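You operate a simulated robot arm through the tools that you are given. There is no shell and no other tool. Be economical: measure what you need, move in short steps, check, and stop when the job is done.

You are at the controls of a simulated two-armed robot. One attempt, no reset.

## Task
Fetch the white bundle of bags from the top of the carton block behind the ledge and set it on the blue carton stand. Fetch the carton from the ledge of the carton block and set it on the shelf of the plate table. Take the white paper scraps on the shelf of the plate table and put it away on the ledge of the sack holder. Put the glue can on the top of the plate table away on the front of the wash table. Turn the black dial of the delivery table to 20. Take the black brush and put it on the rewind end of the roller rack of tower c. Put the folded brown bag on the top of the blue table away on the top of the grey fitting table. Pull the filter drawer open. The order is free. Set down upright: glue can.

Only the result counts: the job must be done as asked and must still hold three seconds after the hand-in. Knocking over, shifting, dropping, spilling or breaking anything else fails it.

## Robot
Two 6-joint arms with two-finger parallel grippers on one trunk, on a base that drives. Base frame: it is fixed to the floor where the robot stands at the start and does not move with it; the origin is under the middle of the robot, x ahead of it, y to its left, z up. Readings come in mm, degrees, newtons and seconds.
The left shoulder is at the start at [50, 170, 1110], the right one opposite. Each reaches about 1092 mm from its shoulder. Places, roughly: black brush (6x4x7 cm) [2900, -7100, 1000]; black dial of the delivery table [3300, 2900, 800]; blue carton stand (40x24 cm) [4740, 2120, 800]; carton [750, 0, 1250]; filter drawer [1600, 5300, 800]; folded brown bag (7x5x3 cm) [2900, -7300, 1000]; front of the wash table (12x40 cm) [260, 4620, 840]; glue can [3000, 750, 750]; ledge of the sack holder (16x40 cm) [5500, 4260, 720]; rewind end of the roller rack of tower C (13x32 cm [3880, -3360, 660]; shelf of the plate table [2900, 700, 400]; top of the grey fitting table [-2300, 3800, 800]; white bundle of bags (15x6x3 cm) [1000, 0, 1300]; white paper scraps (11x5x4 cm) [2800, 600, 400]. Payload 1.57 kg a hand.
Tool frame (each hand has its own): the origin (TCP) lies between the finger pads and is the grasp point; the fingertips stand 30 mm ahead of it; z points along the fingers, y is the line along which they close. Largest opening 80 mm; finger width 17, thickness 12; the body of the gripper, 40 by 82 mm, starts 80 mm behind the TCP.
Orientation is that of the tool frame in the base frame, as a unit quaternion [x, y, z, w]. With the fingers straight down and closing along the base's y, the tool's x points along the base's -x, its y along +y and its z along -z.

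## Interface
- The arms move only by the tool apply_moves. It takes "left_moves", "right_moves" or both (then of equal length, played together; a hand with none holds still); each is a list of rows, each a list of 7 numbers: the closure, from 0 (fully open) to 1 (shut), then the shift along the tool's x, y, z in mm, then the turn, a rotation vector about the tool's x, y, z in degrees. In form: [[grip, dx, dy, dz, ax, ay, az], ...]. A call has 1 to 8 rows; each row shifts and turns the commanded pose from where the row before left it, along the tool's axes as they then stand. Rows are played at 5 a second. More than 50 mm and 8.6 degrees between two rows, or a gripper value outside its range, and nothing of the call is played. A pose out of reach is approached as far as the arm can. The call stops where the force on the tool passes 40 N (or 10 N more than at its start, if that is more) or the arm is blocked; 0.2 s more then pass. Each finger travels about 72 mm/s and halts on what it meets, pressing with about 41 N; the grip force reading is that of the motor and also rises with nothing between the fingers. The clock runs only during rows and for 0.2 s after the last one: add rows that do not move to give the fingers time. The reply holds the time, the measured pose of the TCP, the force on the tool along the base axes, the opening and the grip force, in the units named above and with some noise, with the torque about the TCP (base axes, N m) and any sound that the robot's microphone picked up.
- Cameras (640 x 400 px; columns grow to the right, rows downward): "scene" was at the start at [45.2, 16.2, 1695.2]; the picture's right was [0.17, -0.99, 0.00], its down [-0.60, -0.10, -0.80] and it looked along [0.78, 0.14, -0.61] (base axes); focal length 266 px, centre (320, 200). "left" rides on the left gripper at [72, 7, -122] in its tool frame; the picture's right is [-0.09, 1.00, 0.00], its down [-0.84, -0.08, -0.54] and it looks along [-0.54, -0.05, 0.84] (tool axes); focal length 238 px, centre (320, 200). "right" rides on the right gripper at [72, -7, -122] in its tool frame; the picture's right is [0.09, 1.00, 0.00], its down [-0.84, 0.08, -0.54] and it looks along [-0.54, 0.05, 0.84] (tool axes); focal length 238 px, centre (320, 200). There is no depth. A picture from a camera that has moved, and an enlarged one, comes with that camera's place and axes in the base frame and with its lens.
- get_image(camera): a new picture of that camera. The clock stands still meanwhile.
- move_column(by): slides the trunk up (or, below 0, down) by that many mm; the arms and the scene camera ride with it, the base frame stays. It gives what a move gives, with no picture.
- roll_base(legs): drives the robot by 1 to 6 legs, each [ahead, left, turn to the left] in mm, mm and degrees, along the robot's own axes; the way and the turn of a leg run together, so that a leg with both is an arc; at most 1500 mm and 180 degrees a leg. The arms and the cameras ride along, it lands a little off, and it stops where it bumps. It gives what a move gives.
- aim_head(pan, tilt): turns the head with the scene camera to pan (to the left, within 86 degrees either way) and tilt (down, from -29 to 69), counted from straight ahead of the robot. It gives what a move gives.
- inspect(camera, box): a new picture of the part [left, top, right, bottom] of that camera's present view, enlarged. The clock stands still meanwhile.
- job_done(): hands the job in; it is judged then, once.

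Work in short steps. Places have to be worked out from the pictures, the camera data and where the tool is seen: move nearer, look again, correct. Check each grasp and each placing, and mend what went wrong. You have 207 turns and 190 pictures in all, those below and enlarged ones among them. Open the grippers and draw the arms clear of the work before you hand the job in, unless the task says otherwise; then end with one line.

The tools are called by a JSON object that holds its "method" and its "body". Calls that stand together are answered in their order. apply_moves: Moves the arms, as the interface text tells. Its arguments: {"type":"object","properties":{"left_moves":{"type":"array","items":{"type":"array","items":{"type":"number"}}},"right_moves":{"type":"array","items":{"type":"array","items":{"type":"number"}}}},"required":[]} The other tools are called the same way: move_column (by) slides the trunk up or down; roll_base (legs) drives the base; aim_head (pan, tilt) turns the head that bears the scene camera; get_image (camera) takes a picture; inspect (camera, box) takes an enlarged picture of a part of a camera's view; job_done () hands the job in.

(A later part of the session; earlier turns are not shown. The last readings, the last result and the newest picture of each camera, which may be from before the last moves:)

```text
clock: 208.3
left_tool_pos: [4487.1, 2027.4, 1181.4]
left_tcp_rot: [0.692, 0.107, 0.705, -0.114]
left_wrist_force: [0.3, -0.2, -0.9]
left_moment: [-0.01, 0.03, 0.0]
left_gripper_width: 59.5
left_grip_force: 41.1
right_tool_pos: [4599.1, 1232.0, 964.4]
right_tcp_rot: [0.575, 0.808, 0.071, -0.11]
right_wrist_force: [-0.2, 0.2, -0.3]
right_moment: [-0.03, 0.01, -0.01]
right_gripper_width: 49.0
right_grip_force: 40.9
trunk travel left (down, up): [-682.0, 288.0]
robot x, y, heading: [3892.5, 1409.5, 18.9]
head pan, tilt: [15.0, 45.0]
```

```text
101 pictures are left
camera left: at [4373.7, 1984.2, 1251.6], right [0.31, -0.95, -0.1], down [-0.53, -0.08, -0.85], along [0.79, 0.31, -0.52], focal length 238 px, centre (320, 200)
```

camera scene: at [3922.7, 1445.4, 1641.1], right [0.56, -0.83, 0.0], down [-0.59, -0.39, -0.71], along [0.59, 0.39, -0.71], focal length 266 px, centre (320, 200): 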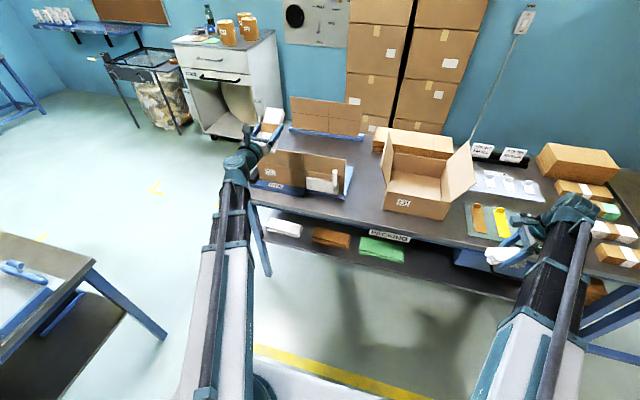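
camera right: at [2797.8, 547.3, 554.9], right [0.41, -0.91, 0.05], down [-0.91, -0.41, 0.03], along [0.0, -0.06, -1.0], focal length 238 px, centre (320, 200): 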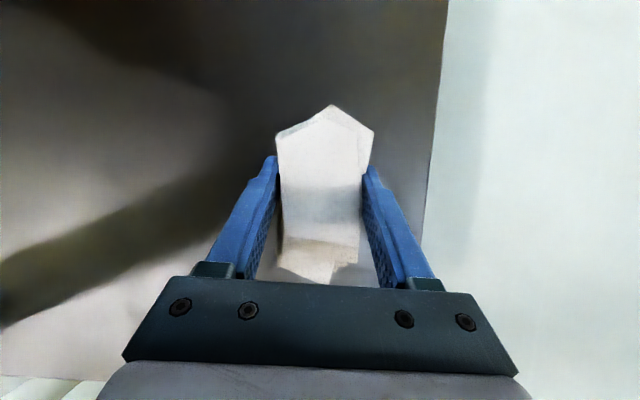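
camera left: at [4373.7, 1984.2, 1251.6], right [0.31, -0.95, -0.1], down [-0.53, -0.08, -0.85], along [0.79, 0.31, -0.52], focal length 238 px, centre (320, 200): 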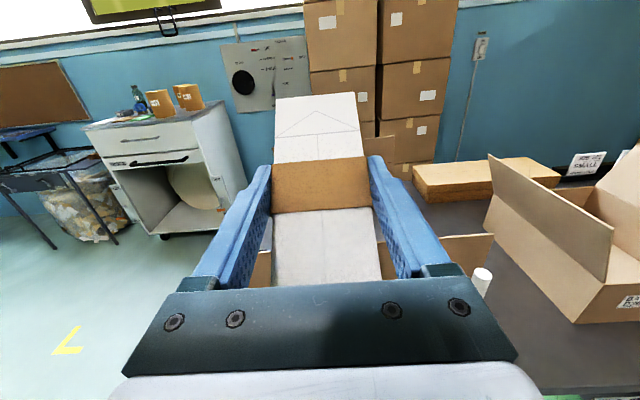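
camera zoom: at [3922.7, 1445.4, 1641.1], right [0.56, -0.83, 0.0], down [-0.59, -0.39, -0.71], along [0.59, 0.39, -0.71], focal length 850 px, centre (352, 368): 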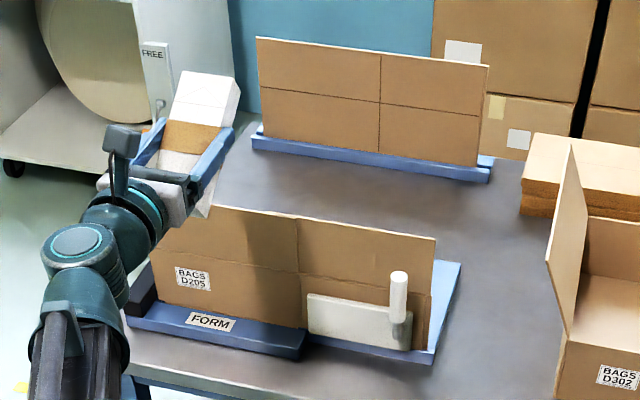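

The 40×24 plate lies behind a ~215 mm-tall standing panel near its front edge. So I'll bring the bundle in behind the panel from the left: swing the left tool 90° clockwise so it points to the right, and retract the right hand.

{"method": "apply_moves", "body": {"left_moves": [[0.6, 0, 0, 0, -8.4, 0, 0], [0.6, 0, 0, 0, -8.4, 0, 0], [0.6, 0, 0, 0, -8.4, 0, 0], [0.6, 0, 0, 0, -8.4, 0, 0], [0.6, 0, 0, 0, -8.4, 0, 0], [0.6, 0, 0, 0, -8.4, 0, 0], [0.6, 0, 0, 0, -8.4, 0, 0], [0.6, 0, 0, 0, -8.4, 0, 0]], "right_moves": [[1, 0, -40, 0, 0, 0, 0], [1, 0, -40, 0, 0, 0, 0], [1, 0, 0, 0, 0, 0, 0], [1, 0, 0, 0, 0, 0, 0], [1, 0, 0, 0, 0, 0, 0], [1, 0, 0, 0, 0, 0, 0], [1, 0, 0, 0, 0, 0, 0], [1, 0, 0, 0, 0, 0, 0]]}}

{"method": "apply_moves", "body": {"left_moves": [[0.6, 0, 0, 0, -8.4, 0, 0], [0.6, 0, 0, 0, -8.4, 0, 0], [0.6, 0, 0, 0, -6, 0, 0], [0.6, 0, 0, 0, 0, -8.5, 0], [0.6, 0, 0, 0, 0, -8.5, 0], [0.6, 0, 0, 0, 0, -8.5, 0], [0.6, 0, 0, 0, 0, -8.5, 0], [0.6, 0, 0, 0, 0, 0, 0]]}}

{"method": "get_image", "body": {"camera": "left"}}

{"method": "get_image", "body": {"camera": "scene"}}

```text
clock: 210.1
left_tool_pos: [4486.9, 2027.7, 1177.2]
left_tcp_rot: [0.639, -0.3, 0.646, 0.289]
left_wrist_force: [0.2, 0.1, -1.6]
left_moment: [0.03, 0.04, 0.0]
left_gripper_width: 59.5
left_grip_force: 41.1
right_tool_pos: [4524.8, 1206.2, 964.4]
right_tcp_rot: [0.575, 0.808, 0.071, -0.11]
right_wrist_force: [-0.1, 0.2, -0.2]
right_moment: [0.02, 0.01, -0.04]
right_gripper_width: 48.9
right_grip_force: 40.6
trunk travel left (down, up): [-682.0, 288.0]
robot x, y, heading: [3890.5, 1409.5, 18.9]
head pan, tilt: [15.0, 45.0]
```

```text
clock: 211.9
left_tool_pos: [4489.4, 2027.1, 1053.1]
left_tcp_rot: [0.75, -0.468, 0.403, 0.239]
left_wrist_force: [0.3, 0.9, -0.7]
left_moment: [-0.02, -0.01, 0.0]
left_gripper_width: 59.2
left_grip_force: 41.2
left hand out of reach, approached as far as the arm can: row 1, 3, 4, 5, 6, 7
right_tool_pos: [4525.4, 1207.2, 964.5]
right_tcp_rot: [0.575, 0.808, 0.07, -0.11]
right_wrist_force: [0.9, -1.2, -0.5]
right_moment: [0.01, -0.01, 0.02]
right_gripper_width: 49.0
right_grip_force: 41.4
trunk travel left (down, up): [-682.0, 288.0]
robot x, y, heading: [3895.1, 1412.7, 18.9]
head pan, tilt: [15.0, 45.0]
```

```text
100 pictures are left
camera left: at [4453.6, 2078.7, 1182.1], right [-0.91, -0.4, -0.1], down [-0.34, 0.86, -0.39], along [0.24, -0.32, -0.92], focal length 238 px, centre (320, 200)
```

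left: 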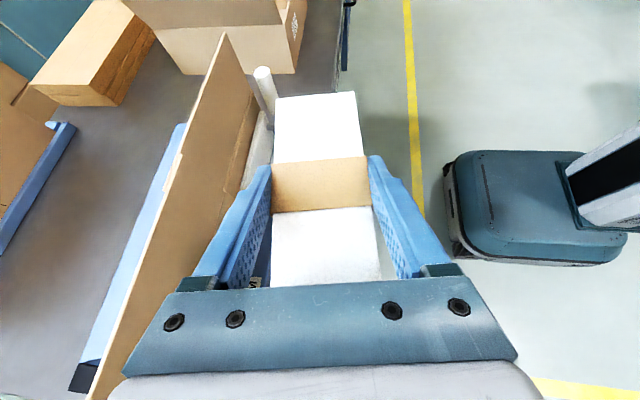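

```text
99 pictures are left
camera scene: at [3922.6, 1445.5, 1641.1], right [0.56, -0.83, 0.0], down [-0.59, -0.39, -0.71], along [0.59, 0.39, -0.71], focal length 266 px, centre (320, 200)
```

scene: 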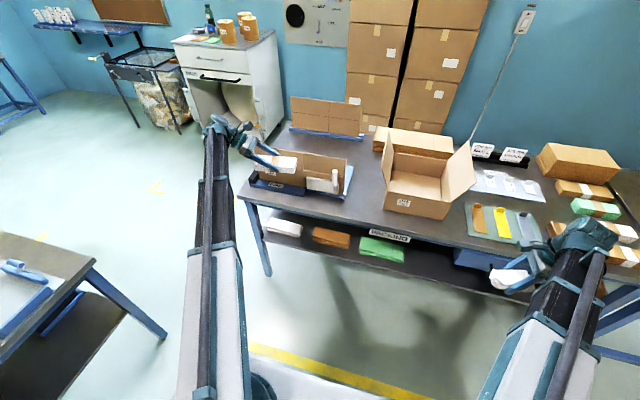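

Tool is flat-bundle oriented (θ≈56°). Target release point behind the panel: TCP ≈(4726, 2133). I strafe left 424, go ahead 169, fix yaw −8.5°, and move the hand ahead to line up behind the panel.

{"method": "roll_base", "body": {"legs": [[0, 424, 0], [160, 0, 0]]}}

{"method": "apply_moves", "body": {"left_moves": [[0.6, 0, 0, 0, -7.0, 0, 4.8], [0.6, 0, -48, 0, 0, 0, 0], [0.6, 0, -48, 0, 0, 0, 0], [0.6, 0, 0, 0, 0, 0, 0]]}}

{"method": "get_image", "body": {"camera": "left"}}

{"method": "get_image", "body": {"camera": "scene"}}

```text
clock: 215.5
left_tool_pos: [4507.5, 2465.4, 1053.8]
left_tcp_rot: [0.749, -0.468, 0.403, 0.239]
left_wrist_force: [1.1, -0.1, -1.7]
left_moment: [-0.01, 0.0, -0.03]
left_gripper_width: 59.1
left_grip_force: 40.9
right_tool_pos: [4541.3, 1642.5, 963.8]
right_tcp_rot: [0.576, 0.807, 0.07, -0.11]
right_wrist_force: [0.5, -0.1, -0.4]
right_moment: [-0.01, 0.01, 0.03]
right_gripper_width: 49.1
right_grip_force: 41.4
trunk travel left (down, up): [-682.0, 288.0]
robot x, y, heading: [3908.2, 1849.5, 18.7]
head pan, tilt: [15.0, 45.0]
```

```text
clock: 216.5
left_tool_pos: [4577.2, 2473.2, 1052.3]
left_tcp_rot: [0.713, -0.523, 0.384, 0.266]
left_wrist_force: [0.3, 0.6, -0.8]
left_moment: [-0.04, -0.01, -0.03]
left_gripper_width: 59.0
left_grip_force: 40.9
left hand out of reach, approached as far as the arm can: row 2, 3
right_tool_pos: [4539.5, 1644.7, 964.6]
right_tcp_rot: [0.576, 0.807, 0.071, -0.11]
right_wrist_force: [-0.1, 0.3, -1.5]
right_moment: [-0.01, -0.03, 0.02]
right_gripper_width: 49.0
right_grip_force: 41.5
trunk travel left (down, up): [-682.0, 288.0]
robot x, y, heading: [3908.6, 1846.6, 19.0]
head pan, tilt: [15.0, 45.0]
```

```text
98 pictures are left
camera left: at [4550.0, 2528.7, 1181.7], right [-0.96, -0.26, -0.1], down [-0.21, 0.9, -0.38], along [0.19, -0.35, -0.92], focal length 238 px, centre (320, 200)
```

left: 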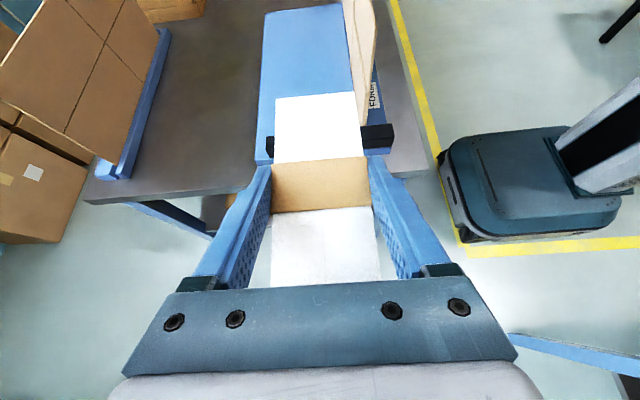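

```text
97 pictures are left
camera scene: at [3938.9, 1884.1, 1641.0], right [0.55, -0.83, 0.0], down [-0.59, -0.39, -0.71], along [0.59, 0.39, -0.71], focal length 266 px, centre (320, 200)
```

scene: 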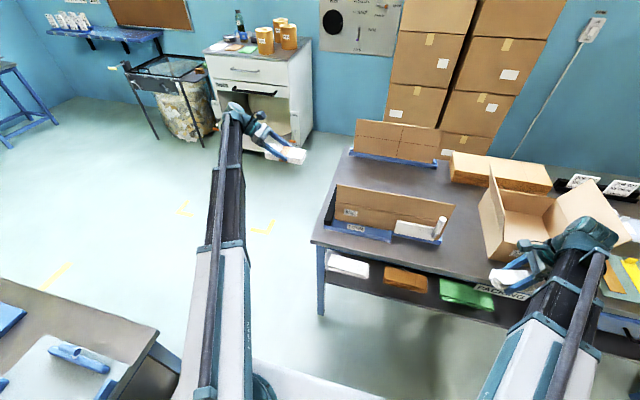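

Now the empty blue plate is plainly visible behind the panel. I move the hand right 368 mm (and 30 mm ahead) over it.

{"method": "apply_moves", "body": {"left_moves": [[0.6, 25.9, -4, 38, 0, 0, 0], [0.6, 25.9, -4, 38, 0, 0, 0], [0.6, 25.9, -4, 38, 0, 0, 0], [0.6, 25.9, -4, 38, 0, 0, 0], [0.6, 25.9, -4, 38, 0, 0, 0], [0.6, 25.9, -4, 38, 0, 0, 0], [0.6, 25.9, -4, 38, 0, 0, 0], [0.6, 25.9, -4, 38, 0, 0, 0]]}}

{"method": "get_image", "body": {"camera": "left"}}

{"method": "inspect", "body": {"camera": "scene", "box": [260, 120, 500, 270]}}

```text
clock: 218.3
left_tool_pos: [4725.1, 2133.6, 1053.9]
left_tcp_rot: [0.713, -0.523, 0.384, 0.268]
left_wrist_force: [-0.9, 0.1, -0.8]
left_moment: [0.03, 0.04, 0.02]
left_gripper_width: 59.3
left_grip_force: 40.8
left hand out of reach, approached as far as the arm can: row 2
right_tool_pos: [4541.8, 1642.1, 964.1]
right_tcp_rot: [0.576, 0.807, 0.071, -0.11]
right_wrist_force: [-0.3, -0.8, 0.1]
right_moment: [-0.03, 0.0, 0.02]
right_gripper_width: 49.1
right_grip_force: 41.4
trunk travel left (down, up): [-682.0, 288.0]
robot x, y, heading: [3909.3, 1848.1, 18.6]
head pan, tilt: [15.0, 45.0]
```

```text
96 pictures are left
camera left: at [4698.4, 2189.4, 1182.0], right [-0.96, -0.26, -0.1], down [-0.2, 0.9, -0.39], along [0.19, -0.35, -0.92], focal length 238 px, centre (320, 200)
```

left: 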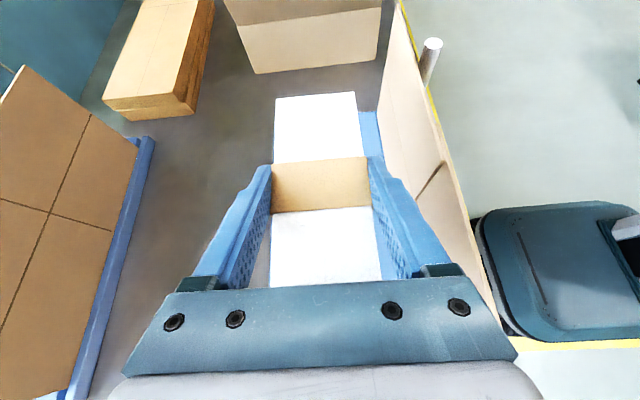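

```text
2.67 times, centred on (380, 195) of scene
camera zoom: at [3939.0, 1883.3, 1641.1], right [0.55, -0.83, 0.0], down [-0.59, -0.39, -0.71], along [0.59, 0.39, -0.71], focal length 709 px, centre (160, 213)
```

zoom: 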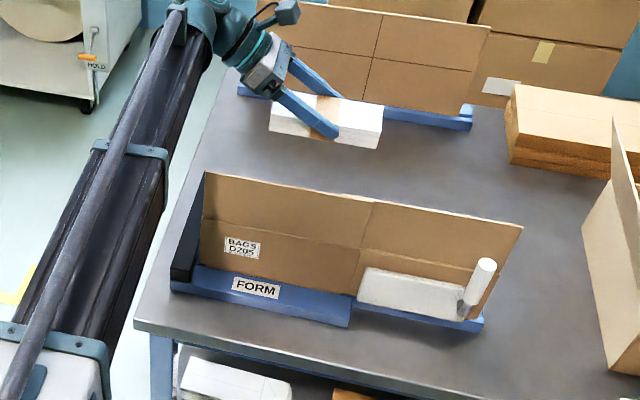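

The hand is right above the plate's middle. I retract the right hand 40 mm and lower the column 215 mm.

{"method": "apply_moves", "body": {"right_moves": [[1, 0, -40, 0, 0, 0, 0], [1, 0, 0, 0, 0, 0, 0]]}}

{"method": "move_column", "body": {"by": -200}}

{"method": "get_image", "body": {"camera": "left"}}

{"method": "inspect", "body": {"camera": "scene", "box": [260, 60, 500, 210]}}

```text
clock: 218.9
left_tool_pos: [4724.7, 2134.0, 1053.1]
left_tcp_rot: [0.713, -0.522, 0.385, 0.267]
left_wrist_force: [0.1, 0.3, -0.6]
left_moment: [0.0, 0.01, 0.02]
left_gripper_width: 59.5
left_grip_force: 40.6
right_tool_pos: [4502.7, 1630.8, 965.1]
right_tcp_rot: [0.576, 0.807, 0.071, -0.11]
right_wrist_force: [-0.3, -0.4, -1.0]
right_moment: [0.0, -0.01, -0.02]
right_gripper_width: 49.0
right_grip_force: 40.9
trunk travel left (down, up): [-682.0, 288.0]
robot x, y, heading: [3913.9, 1848.5, 18.7]
head pan, tilt: [15.0, 45.0]
```

```text
clock: 221.1
left_tool_pos: [4724.9, 2134.8, 854.4]
left_tcp_rot: [0.713, -0.522, 0.384, 0.267]
left_wrist_force: [-0.2, -0.7, -0.9]
left_moment: [0.02, 0.01, -0.01]
left_gripper_width: 59.6
left_grip_force: 40.5
right_tool_pos: [4502.1, 1630.9, 764.0]
right_tcp_rot: [0.576, 0.807, 0.072, -0.109]
right_wrist_force: [-1.0, -0.2, -0.1]
right_moment: [0.02, 0.01, 0.02]
right_gripper_width: 49.2
right_grip_force: 41.0
trunk travel left (down, up): [-482.0, 488.0]
robot x, y, heading: [3907.4, 1850.9, 18.5]
head pan, tilt: [15.0, 45.0]
```

```text
94 pictures are left
camera left: at [4697.9, 2190.1, 982.2], right [-0.96, -0.26, -0.1], down [-0.2, 0.9, -0.39], along [0.19, -0.35, -0.92], focal length 238 px, centre (320, 200)
```

left: 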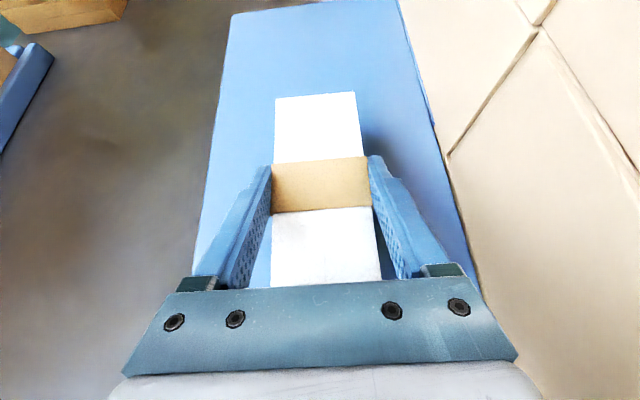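

```text
2.67 times, centred on (380, 135) of scene
camera zoom: at [3938.6, 1883.7, 1441.1], right [0.55, -0.83, 0.0], down [-0.59, -0.39, -0.71], along [0.59, 0.39, -0.71], focal length 709 px, centre (160, 373)
```

zoom: 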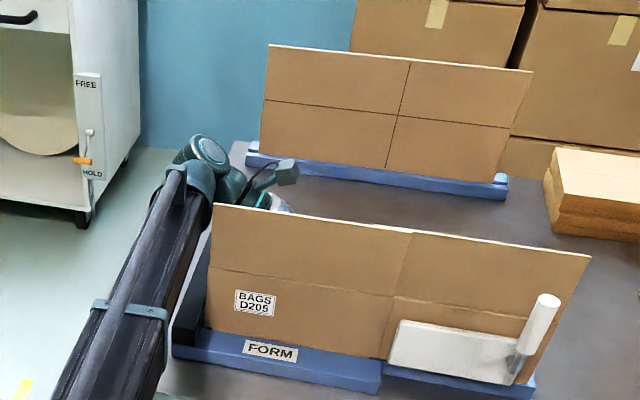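

Perfectly over the plate. I lower in small steps to contact.

{"method": "move_column", "body": {"by": -20}}

{"method": "move_column", "body": {"by": -6}}

{"method": "move_column", "body": {"by": -5}}

{"method": "move_column", "body": {"by": -5}}

```text
clock: 221.7
left_tool_pos: [4724.1, 2135.2, 835.0]
left_tcp_rot: [0.712, -0.521, 0.386, 0.268]
left_wrist_force: [8.0, 3.9, 26.8]
left_moment: [-1.21, 0.18, 0.24]
left_gripper_width: 59.6
left_grip_force: 41.0
right_tool_pos: [4502.3, 1630.5, 745.4]
right_tcp_rot: [0.575, 0.807, 0.071, -0.109]
right_wrist_force: [-0.9, -0.1, -0.9]
right_moment: [0.02, -0.01, -0.02]
right_gripper_width: 49.4
right_grip_force: 41.5
trunk travel left (down, up): [-462.0, 508.0]
robot x, y, heading: [3908.4, 1851.5, 18.6]
head pan, tilt: [15.0, 45.0]
```

```text
clock: 222.0
left_tool_pos: [4724.4, 2135.7, 835.5]
left_tcp_rot: [0.712, -0.52, 0.389, 0.267]
left_wrist_force: [-2.4, 1.8, 16.9]
left_moment: [0.09, 0.39, -0.14]
left_gripper_width: 59.5
left_grip_force: 40.8
right_tool_pos: [4502.3, 1630.3, 743.6]
right_tcp_rot: [0.576, 0.807, 0.071, -0.108]
right_wrist_force: [-0.5, -0.3, -1.0]
right_moment: [0.0, 0.02, -0.02]
right_gripper_width: 49.3
right_grip_force: 40.3
trunk travel left (down, up): [-462.0, 508.0]
robot x, y, heading: [3912.4, 1851.0, 18.5]
head pan, tilt: [15.0, 45.0]
stopped: the force on the tool passed its limit at 44 N (the readings are from after the stop); the commanded pose is now the measured one
```

```text
clock: 222.4
left_tool_pos: [4725.6, 2133.7, 834.2]
left_tcp_rot: [0.709, -0.518, 0.395, 0.27]
left_wrist_force: [-4.8, 2.1, 20.5]
left_moment: [-0.75, 0.16, -0.28]
left_gripper_width: 59.5
left_grip_force: 41.0
right_tool_pos: [4502.1, 1631.1, 741.8]
right_tcp_rot: [0.576, 0.807, 0.072, -0.108]
right_wrist_force: [0.6, -0.7, -0.4]
right_moment: [0.02, 0.0, 0.0]
right_gripper_width: 49.2
right_grip_force: 40.9
trunk travel left (down, up): [-458.0, 512.0]
robot x, y, heading: [3908.4, 1848.3, 18.5]
head pan, tilt: [15.0, 45.0]
stopped: the force on the tool passed its limit at 44 N (the readings are from after the stop); the commanded pose is now the measured one
```

```text
clock: 222.8
left_tool_pos: [4725.7, 2134.7, 835.9]
left_tcp_rot: [0.707, -0.518, 0.398, 0.273]
left_wrist_force: [-5.9, 1.8, 21.3]
left_moment: [-0.92, 0.11, -0.29]
left_gripper_width: 60.0
left_grip_force: 41.4
right_tool_pos: [4502.9, 1630.9, 740.0]
right_tcp_rot: [0.576, 0.807, 0.072, -0.107]
right_wrist_force: [0.7, 0.2, -0.3]
right_moment: [0.02, -0.03, 0.02]
right_gripper_width: 49.2
right_grip_force: 40.7
trunk travel left (down, up): [-456.0, 514.0]
robot x, y, heading: [3907.9, 1848.5, 18.7]
head pan, tilt: [15.0, 45.0]
stopped: the force on the tool passed its limit at 44 N (the readings are from after the stop); the commanded pose is now the measured one
```

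Contact at TCP z≈835; the bundle rests on the plate. I open and raise straight up.

{"method": "apply_moves", "body": {"left_moves": [[0.4, 0, 0, 0, 0, 0, 0], [0.2, 0, 0, 0, 0, 0, 0], [0, 0, 0, 0, 0, 0, 0], [0, 0, 0, 0, 0, 0, 0]]}}

{"method": "move_column", "body": {"by": 210}}

{"method": "get_image", "body": {"camera": "left"}}

```text
clock: 223.8
left_tool_pos: [4728.0, 2134.4, 831.2]
left_tcp_rot: [0.708, -0.518, 0.395, 0.271]
left_wrist_force: [-0.1, -0.2, 0.8]
left_moment: [0.02, -0.01, -0.01]
left_gripper_width: 80.0
left_grip_force: 0.1
right_tool_pos: [4504.2, 1630.6, 739.0]
right_tcp_rot: [0.576, 0.807, 0.072, -0.109]
right_wrist_force: [0.3, 1.3, -0.2]
right_moment: [-0.01, -0.01, -0.01]
right_gripper_width: 49.3
right_grip_force: 41.2
trunk travel left (down, up): [-456.0, 514.0]
robot x, y, heading: [3908.2, 1845.2, 18.8]
head pan, tilt: [15.0, 45.0]
```

```text
clock: 226.1
left_tool_pos: [4726.9, 2135.4, 1042.4]
left_tcp_rot: [0.708, -0.518, 0.394, 0.271]
left_wrist_force: [0.1, 0.5, 0.7]
left_moment: [-0.03, -0.03, 0.01]
left_gripper_width: 79.9
left_grip_force: 0.1
right_tool_pos: [4504.1, 1630.1, 947.8]
right_tcp_rot: [0.576, 0.807, 0.072, -0.109]
right_wrist_force: [0.5, 0.0, -0.6]
right_moment: [-0.03, 0.05, 0.02]
right_gripper_width: 49.4
right_grip_force: 41.0
trunk travel left (down, up): [-666.0, 304.0]
robot x, y, heading: [3901.1, 1854.7, 18.7]
head pan, tilt: [15.0, 45.0]
```

```text
92 pictures are left
camera left: at [4699.0, 2193.3, 1169.0], right [-0.96, -0.27, -0.1], down [-0.2, 0.89, -0.41], along [0.2, -0.37, -0.91], focal length 238 px, centre (320, 200)
```

left: 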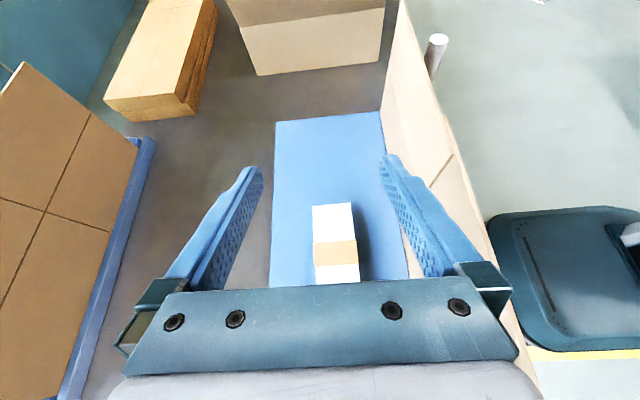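

Bundle placed on the stand. I withdraw the left hand to the left, back off, and look toward the sack holder.

{"method": "apply_moves", "body": {"left_moves": [[0, -25.9, 0, -38, 0, 0, 0], [0, -25.9, 0, -38, 0, 0, 0], [0, -25.9, 0, -38, 0, 0, 0], [0, -25.9, 0, -38, 0, 0, 0], [0, -25.9, 0, -38, 0, 0, 0], [0, -25.9, 0, -38, 0, 0, 0], [0, -25.9, 0, -38, 0, 0, 0], [0, 0, 40, 0, 0, 0, 0]]}}

{"method": "roll_base", "body": {"legs": [[-300, 0, 0], [0, 0, 50]]}}

{"method": "aim_head", "body": {"pan": 0, "tilt": 22}}

{"method": "get_image", "body": {"camera": "scene"}}

```text
clock: 227.9
left_tool_pos: [4577.1, 2420.6, 1041.7]
left_tcp_rot: [0.709, -0.518, 0.395, 0.27]
left_wrist_force: [-0.1, 0.5, -0.3]
left_moment: [0.01, 0.0, 0.01]
left_gripper_width: 80.1
left_grip_force: 0.1
left hand out of reach, approached as far as the arm can: row 3, 7
right_tool_pos: [4503.6, 1630.7, 948.4]
right_tcp_rot: [0.576, 0.807, 0.072, -0.109]
right_wrist_force: [0.0, -0.7, 0.0]
right_moment: [0.01, 0.0, -0.03]
right_gripper_width: 49.2
right_grip_force: 41.0
trunk travel left (down, up): [-666.0, 304.0]
robot x, y, heading: [3910.9, 1852.8, 18.5]
head pan, tilt: [15.0, 45.0]
```

```text
clock: 232.1
left_tool_pos: [3629.4, 2634.2, 1041.4]
left_tcp_rot: [0.86, -0.177, 0.472, 0.083]
left_wrist_force: [0.1, -0.8, 0.4]
left_moment: [-0.01, 0.01, 0.01]
left_gripper_width: 80.0
left_grip_force: 0.0
right_tool_pos: [4178.7, 2059.8, 947.6]
right_tcp_rot: [0.189, 0.973, 0.019, -0.129]
right_wrist_force: [0.1, -0.2, 0.1]
right_moment: [0.02, -0.03, 0.01]
right_gripper_width: 48.7
right_grip_force: 41.6
trunk travel left (down, up): [-666.0, 304.0]
robot x, y, heading: [3622.8, 1753.5, 67.7]
head pan, tilt: [15.0, 45.0]
```

```text
clock: 233.0
left_tool_pos: [3629.8, 2632.8, 1041.9]
left_tcp_rot: [0.861, -0.177, 0.47, 0.082]
left_wrist_force: [0.6, -0.7, 1.3]
left_moment: [-0.02, -0.03, -0.01]
left_gripper_width: 80.0
left_grip_force: 0.1
right_tool_pos: [4178.7, 2059.2, 947.9]
right_tcp_rot: [0.189, 0.973, 0.02, -0.129]
right_wrist_force: [0.2, -0.6, -0.7]
right_moment: [-0.01, -0.01, 0.01]
right_gripper_width: 48.9
right_grip_force: 41.4
trunk travel left (down, up): [-666.0, 304.0]
robot x, y, heading: [3622.5, 1751.8, 67.8]
head pan, tilt: [0.0, 22.0]
```

```text
91 pictures are left
camera scene: at [3643.6, 1803.4, 1660.4], right [0.93, -0.38, 0.0], down [-0.14, -0.35, -0.93], along [0.35, 0.86, -0.38], focal length 266 px, centre (320, 200)
```

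scene: 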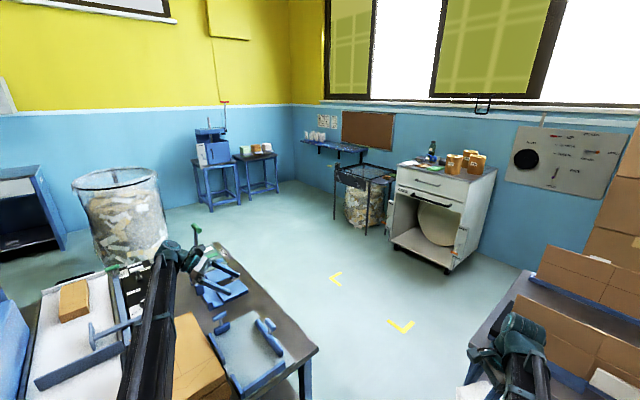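

The left hand ended near the delivery table's lever; I check closely.

{"method": "inspect", "body": {"camera": "scene", "box": [60, 200, 320, 362]}}

{"method": "inspect", "body": {"camera": "scene", "box": [290, 110, 510, 248]}}

{"method": "get_image", "body": {"camera": "left"}}

```text
2.46 times, centred on (190, 281) of scene
camera zoom: at [3643.6, 1803.4, 1660.4], right [0.93, -0.38, 0.0], down [-0.14, -0.35, -0.93], along [0.35, 0.86, -0.38], focal length 654 px, centre (640, 1)
```

zoom: 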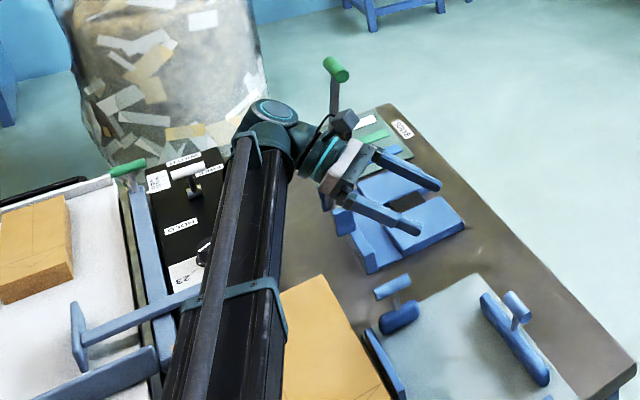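

```text
2.90 times, centred on (400, 179) of scene
camera zoom: at [3643.6, 1803.4, 1660.4], right [0.93, -0.38, 0.0], down [-0.14, -0.35, -0.93], along [0.35, 0.86, -0.38], focal length 770 px, centre (88, 261)
```

zoom: 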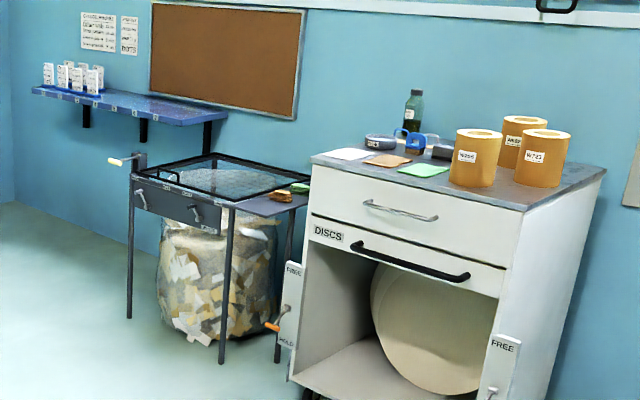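

```text
88 pictures are left
camera left: at [3567.9, 2649.4, 1168.9], right [-0.43, -0.9, -0.1], down [-0.81, 0.43, -0.41], along [0.41, -0.09, -0.91], focal length 238 px, centre (320, 200)
```

left: 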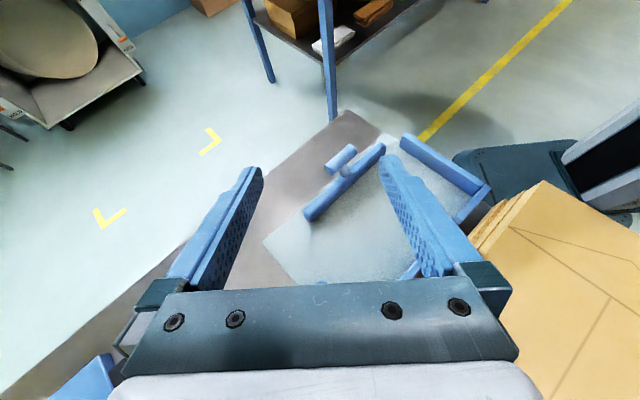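

No contact evident (lever upright). I back away, shift right and line up with the gap between the delivery and packing tables.

{"method": "roll_base", "body": {"legs": [[-300, 0, 0], [0, -318, 3.2], [428, 0, 0]]}}

{"method": "aim_head", "body": {"pan": 0, "tilt": 55}}

{"method": "get_image", "body": {"camera": "scene"}}

```text
clock: 239.0
left_tool_pos: [3888.8, 2659.4, 1040.6]
left_tcp_rot: [0.865, -0.15, 0.474, 0.067]
left_wrist_force: [-0.3, -0.3, 0.9]
left_moment: [0.02, -0.02, -0.02]
left_gripper_width: 80.0
left_grip_force: 0.0
right_tool_pos: [4473.0, 2122.1, 947.4]
right_tcp_rot: [0.158, 0.979, 0.015, -0.13]
right_wrist_force: [-0.2, 0.3, 0.5]
right_moment: [0.02, 0.01, 0.05]
right_gripper_width: 49.0
right_grip_force: 41.1
trunk travel left (down, up): [-666.0, 304.0]
robot x, y, heading: [3941.8, 1780.0, 71.3]
head pan, tilt: [0.0, 22.0]
```

```text
clock: 239.9
left_tool_pos: [3888.7, 2660.6, 1041.6]
left_tcp_rot: [0.865, -0.15, 0.473, 0.068]
left_wrist_force: [-0.1, -0.2, 0.0]
left_moment: [0.02, -0.04, 0.03]
left_gripper_width: 80.1
left_grip_force: 0.0
right_tool_pos: [4474.5, 2121.2, 947.1]
right_tcp_rot: [0.158, 0.979, 0.015, -0.129]
right_wrist_force: [0.4, -0.6, -0.5]
right_moment: [-0.02, -0.02, -0.01]
right_gripper_width: 49.0
right_grip_force: 40.5
trunk travel left (down, up): [-666.0, 304.0]
robot x, y, heading: [3940.5, 1776.7, 71.3]
head pan, tilt: [0.0, 55.0]
```

```text
87 pictures are left
camera scene: at [3948.7, 1812.6, 1611.7], right [0.95, -0.32, 0.0], down [-0.26, -0.78, -0.57], along [0.18, 0.54, -0.82], focal length 266 px, centre (320, 200)
```

scene: 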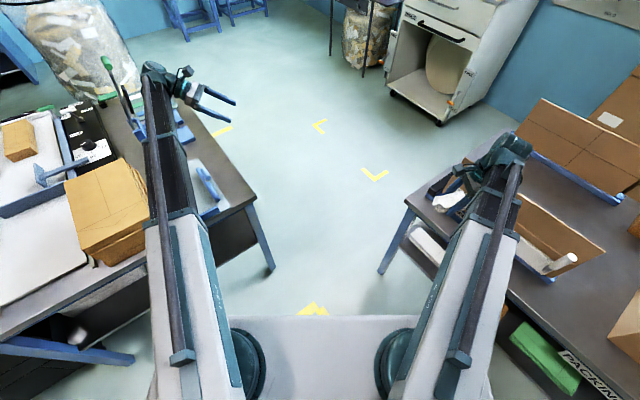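

The gap is about 570 mm at table height and wider below. I raise the hands 180 mm to clear the panel and levers, and drive through.

{"method": "move_column", "body": {"by": 180}}

{"method": "roll_base", "body": {"legs": [[700, 0, 0], [0, 0, -10], [1000, 0, 0]]}}

{"method": "aim_head", "body": {"pan": 0, "tilt": 38}}

{"method": "get_image", "body": {"camera": "scene"}}

```text
clock: 241.9
left_tool_pos: [3889.4, 2660.2, 1221.1]
left_tcp_rot: [0.866, -0.15, 0.473, 0.068]
left_wrist_force: [-0.1, -0.8, -0.7]
left_moment: [0.02, -0.01, 0.0]
left_gripper_width: 80.1
left_grip_force: 0.1
right_tool_pos: [4471.8, 2120.9, 1128.6]
right_tcp_rot: [0.157, 0.979, 0.015, -0.129]
right_wrist_force: [0.5, 0.1, -0.9]
right_moment: [-0.05, 0.02, -0.02]
right_gripper_width: 49.1
right_grip_force: 41.2
trunk travel left (down, up): [-846.0, 124.0]
robot x, y, heading: [3940.5, 1778.5, 71.3]
head pan, tilt: [0.0, 55.0]
```

```text
clock: 251.3
left_tool_pos: [4774.6, 4199.0, 1220.9]
left_tcp_rot: [0.848, -0.23, 0.465, 0.112]
left_wrist_force: [0.4, -0.4, 0.1]
left_moment: [-0.01, -0.02, -0.01]
left_gripper_width: 79.9
left_grip_force: 0.0
right_tool_pos: [5246.6, 3560.1, 1128.4]
right_tcp_rot: [0.25, 0.96, 0.027, -0.127]
right_wrist_force: [0.9, -0.8, -0.4]
right_moment: [-0.01, 0.01, 0.02]
right_gripper_width: 49.3
right_grip_force: 41.2
trunk travel left (down, up): [-846.0, 124.0]
robot x, y, heading: [4657.3, 3328.9, 60.8]
head pan, tilt: [0.0, 55.0]
```

```text
clock: 252.1
left_tool_pos: [4774.4, 4199.0, 1221.7]
left_tcp_rot: [0.847, -0.231, 0.465, 0.112]
left_wrist_force: [0.5, -0.2, -0.4]
left_moment: [0.03, 0.01, 0.01]
left_gripper_width: 79.9
left_grip_force: 0.1
right_tool_pos: [5245.5, 3561.1, 1127.9]
right_tcp_rot: [0.249, 0.96, 0.027, -0.128]
right_wrist_force: [0.2, -0.7, -0.4]
right_moment: [0.04, 0.02, 0.02]
right_gripper_width: 49.1
right_grip_force: 40.7
trunk travel left (down, up): [-846.0, 124.0]
robot x, y, heading: [4656.3, 3326.0, 60.6]
head pan, tilt: [0.0, 38.0]
```

```text
86 pictures are left
camera scene: at [4679.8, 3368.4, 1815.3], right [0.87, -0.49, 0.0], down [-0.3, -0.54, -0.79], along [0.39, 0.69, -0.62], focal length 266 px, centre (320, 200)
```

scene: 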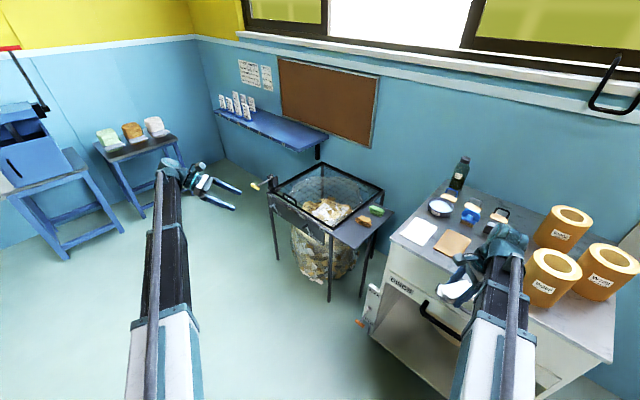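

The ledge runs from ≈(5316,4171) away along heading ~22°, with brown and green scraps on its far part; I'll use the near third, ≈(5403, 4209). I retract the left hand, level the scraps (tilt 32°), and drive round to face along the ledge.

{"method": "apply_moves", "body": {"left_moves": [[0, 0, 48, 0, 0, 0, 0], [0, 0, 48, 0, 0, 0, 0], [0, 0, 48, 0, 0, 0, 0], [0, 0, 48, 0, 0, 0, 0], [0, 0, 48, 0, 0, 0, 0], [0, 0, 48, 0, 0, 0, 0], [0, 0, 48, 0, 0, 0, 0]], "right_moves": [[1, 0, 0, 0, 0, 8, 0], [1, 0, 0, 0, 0, 8, 0], [1, 0, 0, 0, 0, 0, 0], [1, 0, 0, 0, 0, 0, 0], [1, 0, 0, 0, 0, 0, 0], [1, 0, 0, 0, 0, 0, 0], [1, 0, 0, 0, 0, 0, 0]]}}

{"method": "roll_base", "body": {"legs": [[0, 368, 0], [583, 0, 0], [0, 0, -40.6]]}}

{"method": "aim_head", "body": {"pan": -10, "tilt": 45}}

{"method": "get_image", "body": {"camera": "scene"}}

```text
clock: 253.7
left_tool_pos: [4664.0, 3911.2, 1219.7]
left_tcp_rot: [0.852, -0.227, 0.461, 0.101]
left_wrist_force: [-0.4, -0.7, -0.6]
left_moment: [0.04, 0.01, 0.04]
left_gripper_width: 79.8
left_grip_force: 0.0
left hand out of reach, approached as far as the arm can: row 2, 3, 5, 6, 7
right_tool_pos: [5247.1, 3560.2, 1152.5]
right_tcp_rot: [0.243, 0.932, 0.062, -0.26]
right_wrist_force: [1.1, -0.4, -0.2]
right_moment: [0.03, 0.0, 0.02]
right_gripper_width: 49.2
right_grip_force: 41.0
right hand out of reach, approached as far as the arm can: row 1, 2
trunk travel left (down, up): [-846.0, 124.0]
robot x, y, heading: [4657.9, 3326.0, 60.6]
head pan, tilt: [0.0, 38.0]
```

```text
clock: 260.8
left_tool_pos: [5007.9, 4446.5, 1218.5]
left_tcp_rot: [0.722, -0.505, 0.398, 0.254]
left_wrist_force: [-0.2, -0.9, 0.3]
left_moment: [0.0, 0.01, -0.03]
left_gripper_width: 80.3
left_grip_force: 0.1
right_tool_pos: [5224.4, 3803.0, 1152.7]
right_tcp_rot: [0.549, 0.792, 0.148, -0.223]
right_wrist_force: [-1.0, -0.2, -0.5]
right_moment: [0.0, -0.02, 0.01]
right_gripper_width: 49.1
right_grip_force: 41.2
trunk travel left (down, up): [-846.0, 124.0]
robot x, y, heading: [4621.2, 4004.2, 20.2]
head pan, tilt: [0.0, 38.0]
```

```text
clock: 261.5
left_tool_pos: [5009.2, 4446.3, 1218.2]
left_tcp_rot: [0.722, -0.506, 0.397, 0.254]
left_wrist_force: [-0.1, 0.1, 0.0]
left_moment: [-0.01, -0.02, 0.01]
left_gripper_width: 80.0
left_grip_force: 0.0
right_tool_pos: [5223.3, 3801.7, 1152.9]
right_tcp_rot: [0.55, 0.792, 0.148, -0.222]
right_wrist_force: [-0.2, 1.6, -0.1]
right_moment: [0.0, 0.01, 0.02]
right_gripper_width: 48.9
right_grip_force: 40.6
trunk travel left (down, up): [-846.0, 124.0]
robot x, y, heading: [4624.5, 4002.6, 20.4]
head pan, tilt: [-10.0, 45.0]
```

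```text
85 pictures are left
camera scene: at [4665.4, 4006.9, 1805.1], right [0.18, -0.98, 0.0], down [-0.7, -0.13, -0.71], along [0.7, 0.13, -0.71], focal length 266 px, centre (320, 200)
```

scene: 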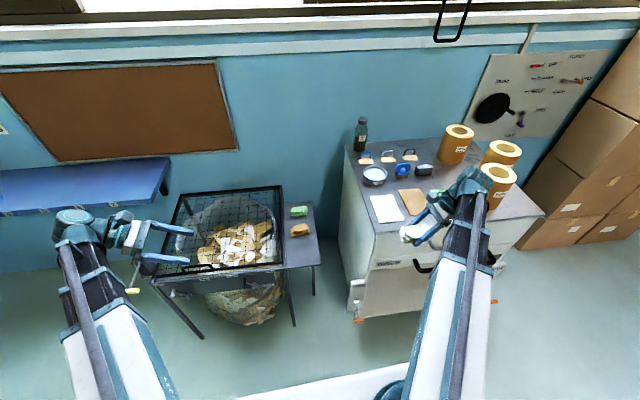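

Free spot centre ≈(5378, 4222). I shift the base 140 left and move the right hand 292 ahead / 200 left over it.

{"method": "roll_base", "body": {"legs": [[0, 140, 0]]}}

{"method": "apply_moves", "body": {"right_moves": [[1, 21.4, 36.5, 12.9, 0, 0, 0], [1, 21.4, 36.5, 12.9, 0, 0, 0], [1, 21.4, 36.5, 12.9, 0, 0, 0], [1, 21.4, 36.5, 12.9, 0, 0, 0], [1, 21.4, 36.5, 12.9, 0, 0, 0], [1, 21.4, 36.5, 12.9, 0, 0, 0], [1, 21.4, 36.5, 12.9, 0, 0, 0], [1, 21.4, 36.5, 12.9, 0, 0, 0]]}}

{"method": "move_column", "body": {"by": -250}}

{"method": "get_image", "body": {"camera": "right"}}

{"method": "get_image", "body": {"camera": "scene"}}

```text
clock: 262.8
left_tool_pos: [4958.5, 4577.7, 1219.2]
left_tcp_rot: [0.721, -0.506, 0.398, 0.254]
left_wrist_force: [-0.5, 0.1, 0.6]
left_moment: [-0.04, -0.01, 0.0]
left_gripper_width: 80.0
left_grip_force: 0.2
right_tool_pos: [5175.7, 3932.8, 1153.3]
right_tcp_rot: [0.55, 0.792, 0.148, -0.222]
right_wrist_force: [-0.3, 0.7, -0.2]
right_moment: [-0.01, 0.0, 0.0]
right_gripper_width: 49.2
right_grip_force: 40.5
trunk travel left (down, up): [-846.0, 124.0]
robot x, y, heading: [4577.6, 4135.2, 20.1]
head pan, tilt: [-10.0, 45.0]
```

```text
clock: 264.6
left_tool_pos: [4961.9, 4577.0, 1218.1]
left_tcp_rot: [0.721, -0.507, 0.397, 0.256]
left_wrist_force: [-0.3, 0.6, 0.8]
left_moment: [-0.01, -0.01, 0.0]
left_gripper_width: 79.7
left_grip_force: 0.1
right_tool_pos: [5381.8, 4224.8, 1151.4]
right_tcp_rot: [0.55, 0.792, 0.146, -0.223]
right_wrist_force: [0.5, 0.2, -0.5]
right_moment: [-0.01, 0.01, 0.01]
right_gripper_width: 49.2
right_grip_force: 41.0
right hand out of reach, approached as far as the arm can: row 3, 5
trunk travel left (down, up): [-846.0, 124.0]
robot x, y, heading: [4573.8, 4132.7, 20.2]
head pan, tilt: [-10.0, 45.0]
```

```text
clock: 267.2
left_tool_pos: [4959.5, 4576.0, 969.3]
left_tcp_rot: [0.722, -0.507, 0.398, 0.254]
left_wrist_force: [-0.4, 0.1, 0.6]
left_moment: [-0.04, 0.0, 0.02]
left_gripper_width: 80.0
left_grip_force: 0.2
right_tool_pos: [5380.4, 4223.8, 903.1]
right_tcp_rot: [0.55, 0.791, 0.148, -0.222]
right_wrist_force: [0.4, -0.3, -1.2]
right_moment: [-0.02, 0.01, -0.02]
right_gripper_width: 49.1
right_grip_force: 41.3
trunk travel left (down, up): [-596.0, 374.0]
robot x, y, heading: [4574.4, 4138.1, 20.0]
head pan, tilt: [-10.0, 45.0]
```

```text
84 pictures are left
camera right: at [5376.5, 4221.2, 1043.6], right [0.9, 0.42, 0.04], down [0.42, -0.91, 0.03], along [0.05, -0.02, -1.0], focal length 238 px, centre (320, 200)
```

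right: 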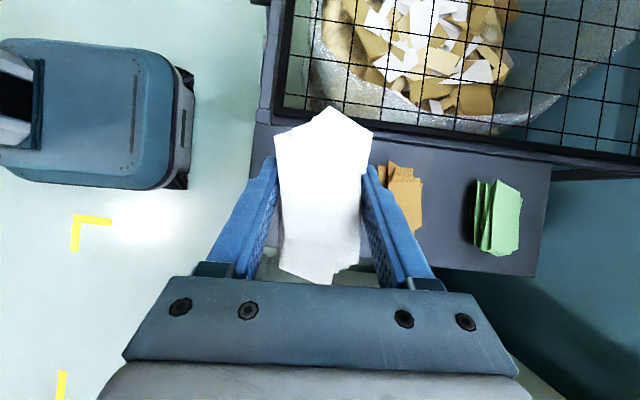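

```text
83 pictures are left
camera scene: at [4617.5, 4136.8, 1555.1], right [0.18, -0.98, 0.0], down [-0.7, -0.13, -0.71], along [0.7, 0.13, -0.71], focal length 266 px, centre (320, 200)
```

scene: 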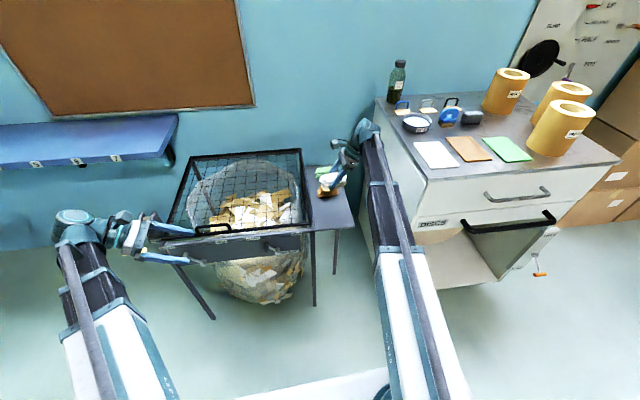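

Directly above the free part of the ledge. I lower to contact.

{"method": "move_column", "body": {"by": -138}}

{"method": "move_column", "body": {"by": -7}}

{"method": "move_column", "body": {"by": -7}}

{"method": "move_column", "body": {"by": -7}}

```text
clock: 268.9
left_tool_pos: [4959.1, 4576.6, 832.0]
left_tcp_rot: [0.721, -0.507, 0.398, 0.254]
left_wrist_force: [-0.1, -0.3, -0.3]
left_moment: [0.03, 0.01, -0.02]
left_gripper_width: 80.0
left_grip_force: 0.1
right_tool_pos: [5380.3, 4224.3, 764.4]
right_tcp_rot: [0.55, 0.791, 0.148, -0.222]
right_wrist_force: [0.2, 0.2, -0.9]
right_moment: [0.02, -0.02, 0.01]
right_gripper_width: 49.2
right_grip_force: 41.2
trunk travel left (down, up): [-458.0, 512.0]
robot x, y, heading: [4577.7, 4132.7, 20.1]
head pan, tilt: [-10.0, 45.0]
```

```text
clock: 269.4
left_tool_pos: [4960.5, 4575.3, 822.9]
left_tcp_rot: [0.721, -0.506, 0.398, 0.254]
left_wrist_force: [-0.4, 0.6, 0.5]
left_moment: [0.01, 0.01, -0.01]
left_gripper_width: 80.2
left_grip_force: 0.1
right_tool_pos: [5379.0, 4222.7, 757.6]
right_tcp_rot: [0.55, 0.792, 0.148, -0.222]
right_wrist_force: [0.5, -0.7, 0.0]
right_moment: [0.0, -0.01, 0.03]
right_gripper_width: 49.0
right_grip_force: 41.1
trunk travel left (down, up): [-451.0, 519.0]
robot x, y, heading: [4572.4, 4138.5, 20.0]
head pan, tilt: [-10.0, 45.0]
```

```text
clock: 270.0
left_tool_pos: [4960.8, 4576.9, 816.7]
left_tcp_rot: [0.721, -0.506, 0.398, 0.255]
left_wrist_force: [-0.2, 0.2, -0.2]
left_moment: [-0.01, 0.02, 0.0]
left_gripper_width: 79.8
left_grip_force: 0.0
right_tool_pos: [5380.2, 4224.4, 750.7]
right_tcp_rot: [0.55, 0.791, 0.148, -0.222]
right_wrist_force: [1.3, 0.4, 0.9]
right_moment: [0.06, -0.07, -0.05]
right_gripper_width: 49.4
right_grip_force: 41.1
trunk travel left (down, up): [-444.0, 526.0]
robot x, y, heading: [4574.2, 4133.8, 20.2]
head pan, tilt: [-10.0, 45.0]
```

```text
clock: 270.4
left_tool_pos: [4958.1, 4576.1, 815.2]
left_tcp_rot: [0.721, -0.507, 0.399, 0.255]
left_wrist_force: [-0.4, 0.1, -0.3]
left_moment: [0.01, 0.0, 0.02]
left_gripper_width: 80.3
left_grip_force: 0.1
right_tool_pos: [5381.0, 4223.6, 751.3]
right_tcp_rot: [0.548, 0.791, 0.153, -0.224]
right_wrist_force: [-2.8, -3.3, 24.8]
right_moment: [0.38, -0.53, -0.18]
right_gripper_width: 48.9
right_grip_force: 40.5
trunk travel left (down, up): [-441.0, 529.0]
robot x, y, heading: [4577.9, 4133.2, 20.4]
head pan, tilt: [-10.0, 45.0]
stopped: the force on the tool passed its limit at 52 N (the readings are from after the stop); the commanded pose is now the measured one
```

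Contact. I open, raise and check.

{"method": "apply_moves", "body": {"right_moves": [[0.7, 0, 0, 0, 0, 0, 0], [0.4, 0, 0, 0, 0, 0, 0], [0.15, 0, 0, 0, 0, 0, 0], [0.15, 0, 0, 0, 0, 0, 0]]}}

{"method": "move_column", "body": {"by": 250}}

{"method": "get_image", "body": {"camera": "right"}}

```text
clock: 271.4
left_tool_pos: [4958.4, 4576.7, 814.9]
left_tcp_rot: [0.721, -0.507, 0.399, 0.254]
left_wrist_force: [0.0, -0.3, 0.4]
left_moment: [0.02, 0.01, -0.01]
left_gripper_width: 80.2
left_grip_force: 0.1
right_tool_pos: [5378.8, 4223.7, 750.6]
right_tcp_rot: [0.548, 0.792, 0.151, -0.224]
right_wrist_force: [-14.1, -9.4, 29.0]
right_moment: [0.18, -0.17, 0.19]
right_gripper_width: 52.3
right_grip_force: 0.0
trunk travel left (down, up): [-441.0, 529.0]
robot x, y, heading: [4576.9, 4134.8, 20.1]
head pan, tilt: [-10.0, 45.0]
```

```text
clock: 274.0
left_tool_pos: [4959.4, 4577.1, 1063.5]
left_tcp_rot: [0.721, -0.507, 0.398, 0.255]
left_wrist_force: [0.4, 0.4, 0.5]
left_moment: [-0.01, -0.02, -0.02]
left_gripper_width: 80.0
left_grip_force: 0.1
right_tool_pos: [5381.9, 4223.9, 997.6]
right_tcp_rot: [0.549, 0.791, 0.152, -0.223]
right_wrist_force: [0.1, 0.7, -0.6]
right_moment: [0.01, 0.0, -0.02]
right_gripper_width: 67.9
right_grip_force: 0.1
trunk travel left (down, up): [-691.0, 279.0]
robot x, y, heading: [4572.9, 4133.9, 20.2]
head pan, tilt: [-10.0, 45.0]
```

```text
82 pictures are left
camera right: at [5378.0, 4220.4, 1138.6], right [0.9, 0.42, 0.04], down [0.42, -0.91, 0.03], along [0.05, -0.01, -1.0], focal length 238 px, centre (320, 200)
```

right: 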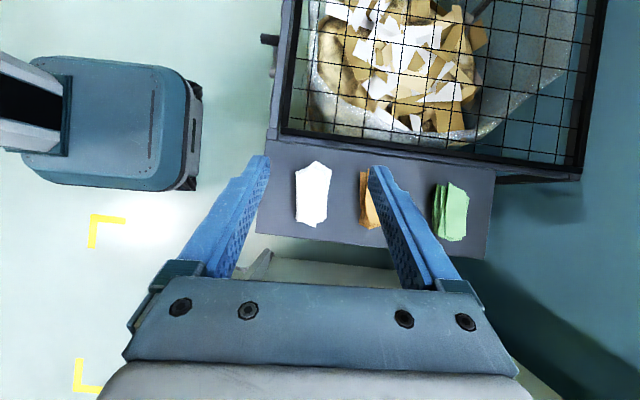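

Scraps are on the ledge. Now the dial: I back off, turn to face the delivery table from its far side, and look.

{"method": "roll_base", "body": {"legs": [[-700, 0, 0], [0, 0, -45], [0, 0, -45], [0, -500, 0]]}}

{"method": "aim_head", "body": {"pan": -15, "tilt": 40}}

{"method": "get_image", "body": {"camera": "scene"}}

```text
clock: 283.9
left_tool_pos: [3987.3, 3385.4, 1064.3]
left_tcp_rot: [-0.138, 0.87, -0.097, -0.463]
left_wrist_force: [0.5, -0.5, 0.1]
left_moment: [-0.03, -0.02, -0.01]
left_gripper_width: 80.2
left_grip_force: 0.0
right_tool_pos: [3652.4, 2982.3, 1002.5]
right_tcp_rot: [0.945, 0.177, 0.272, -0.05]
right_wrist_force: [-0.5, -0.7, -0.6]
right_moment: [-0.04, -0.02, 0.0]
right_gripper_width: 68.1
right_grip_force: 0.2
trunk travel left (down, up): [-691.0, 279.0]
robot x, y, heading: [3556.3, 3776.8, -71.4]
head pan, tilt: [-10.0, 45.0]
stopped in leg 4: the robot was blocked; the commanded pose is now the measured one
```

```text
clock: 284.6
left_tool_pos: [3989.2, 3384.6, 1064.4]
left_tcp_rot: [-0.139, 0.87, -0.097, -0.464]
left_wrist_force: [-0.2, -0.3, -0.1]
left_moment: [-0.03, 0.04, 0.01]
left_gripper_width: 80.0
left_grip_force: 0.1
right_tool_pos: [3653.2, 2981.7, 1003.2]
right_tcp_rot: [0.945, 0.175, 0.27, -0.05]
right_wrist_force: [-1.1, 0.2, -0.9]
right_moment: [-0.01, 0.02, 0.02]
right_gripper_width: 68.1
right_grip_force: 0.0
trunk travel left (down, up): [-691.0, 279.0]
robot x, y, heading: [3556.1, 3776.8, -71.5]
head pan, tilt: [-15.0, 40.0]
```

```text
81 pictures are left
camera scene: at [3552.1, 3739.0, 1657.0], right [-1.0, -0.06, 0.0], down [-0.04, 0.64, -0.77], along [0.05, -0.77, -0.64], focal length 266 px, centre (320, 200)
```

scene: 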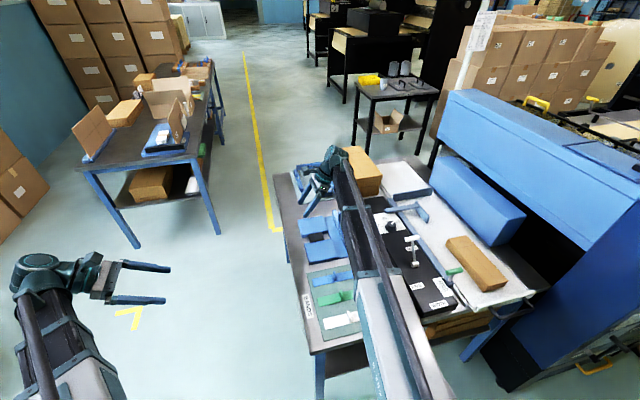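

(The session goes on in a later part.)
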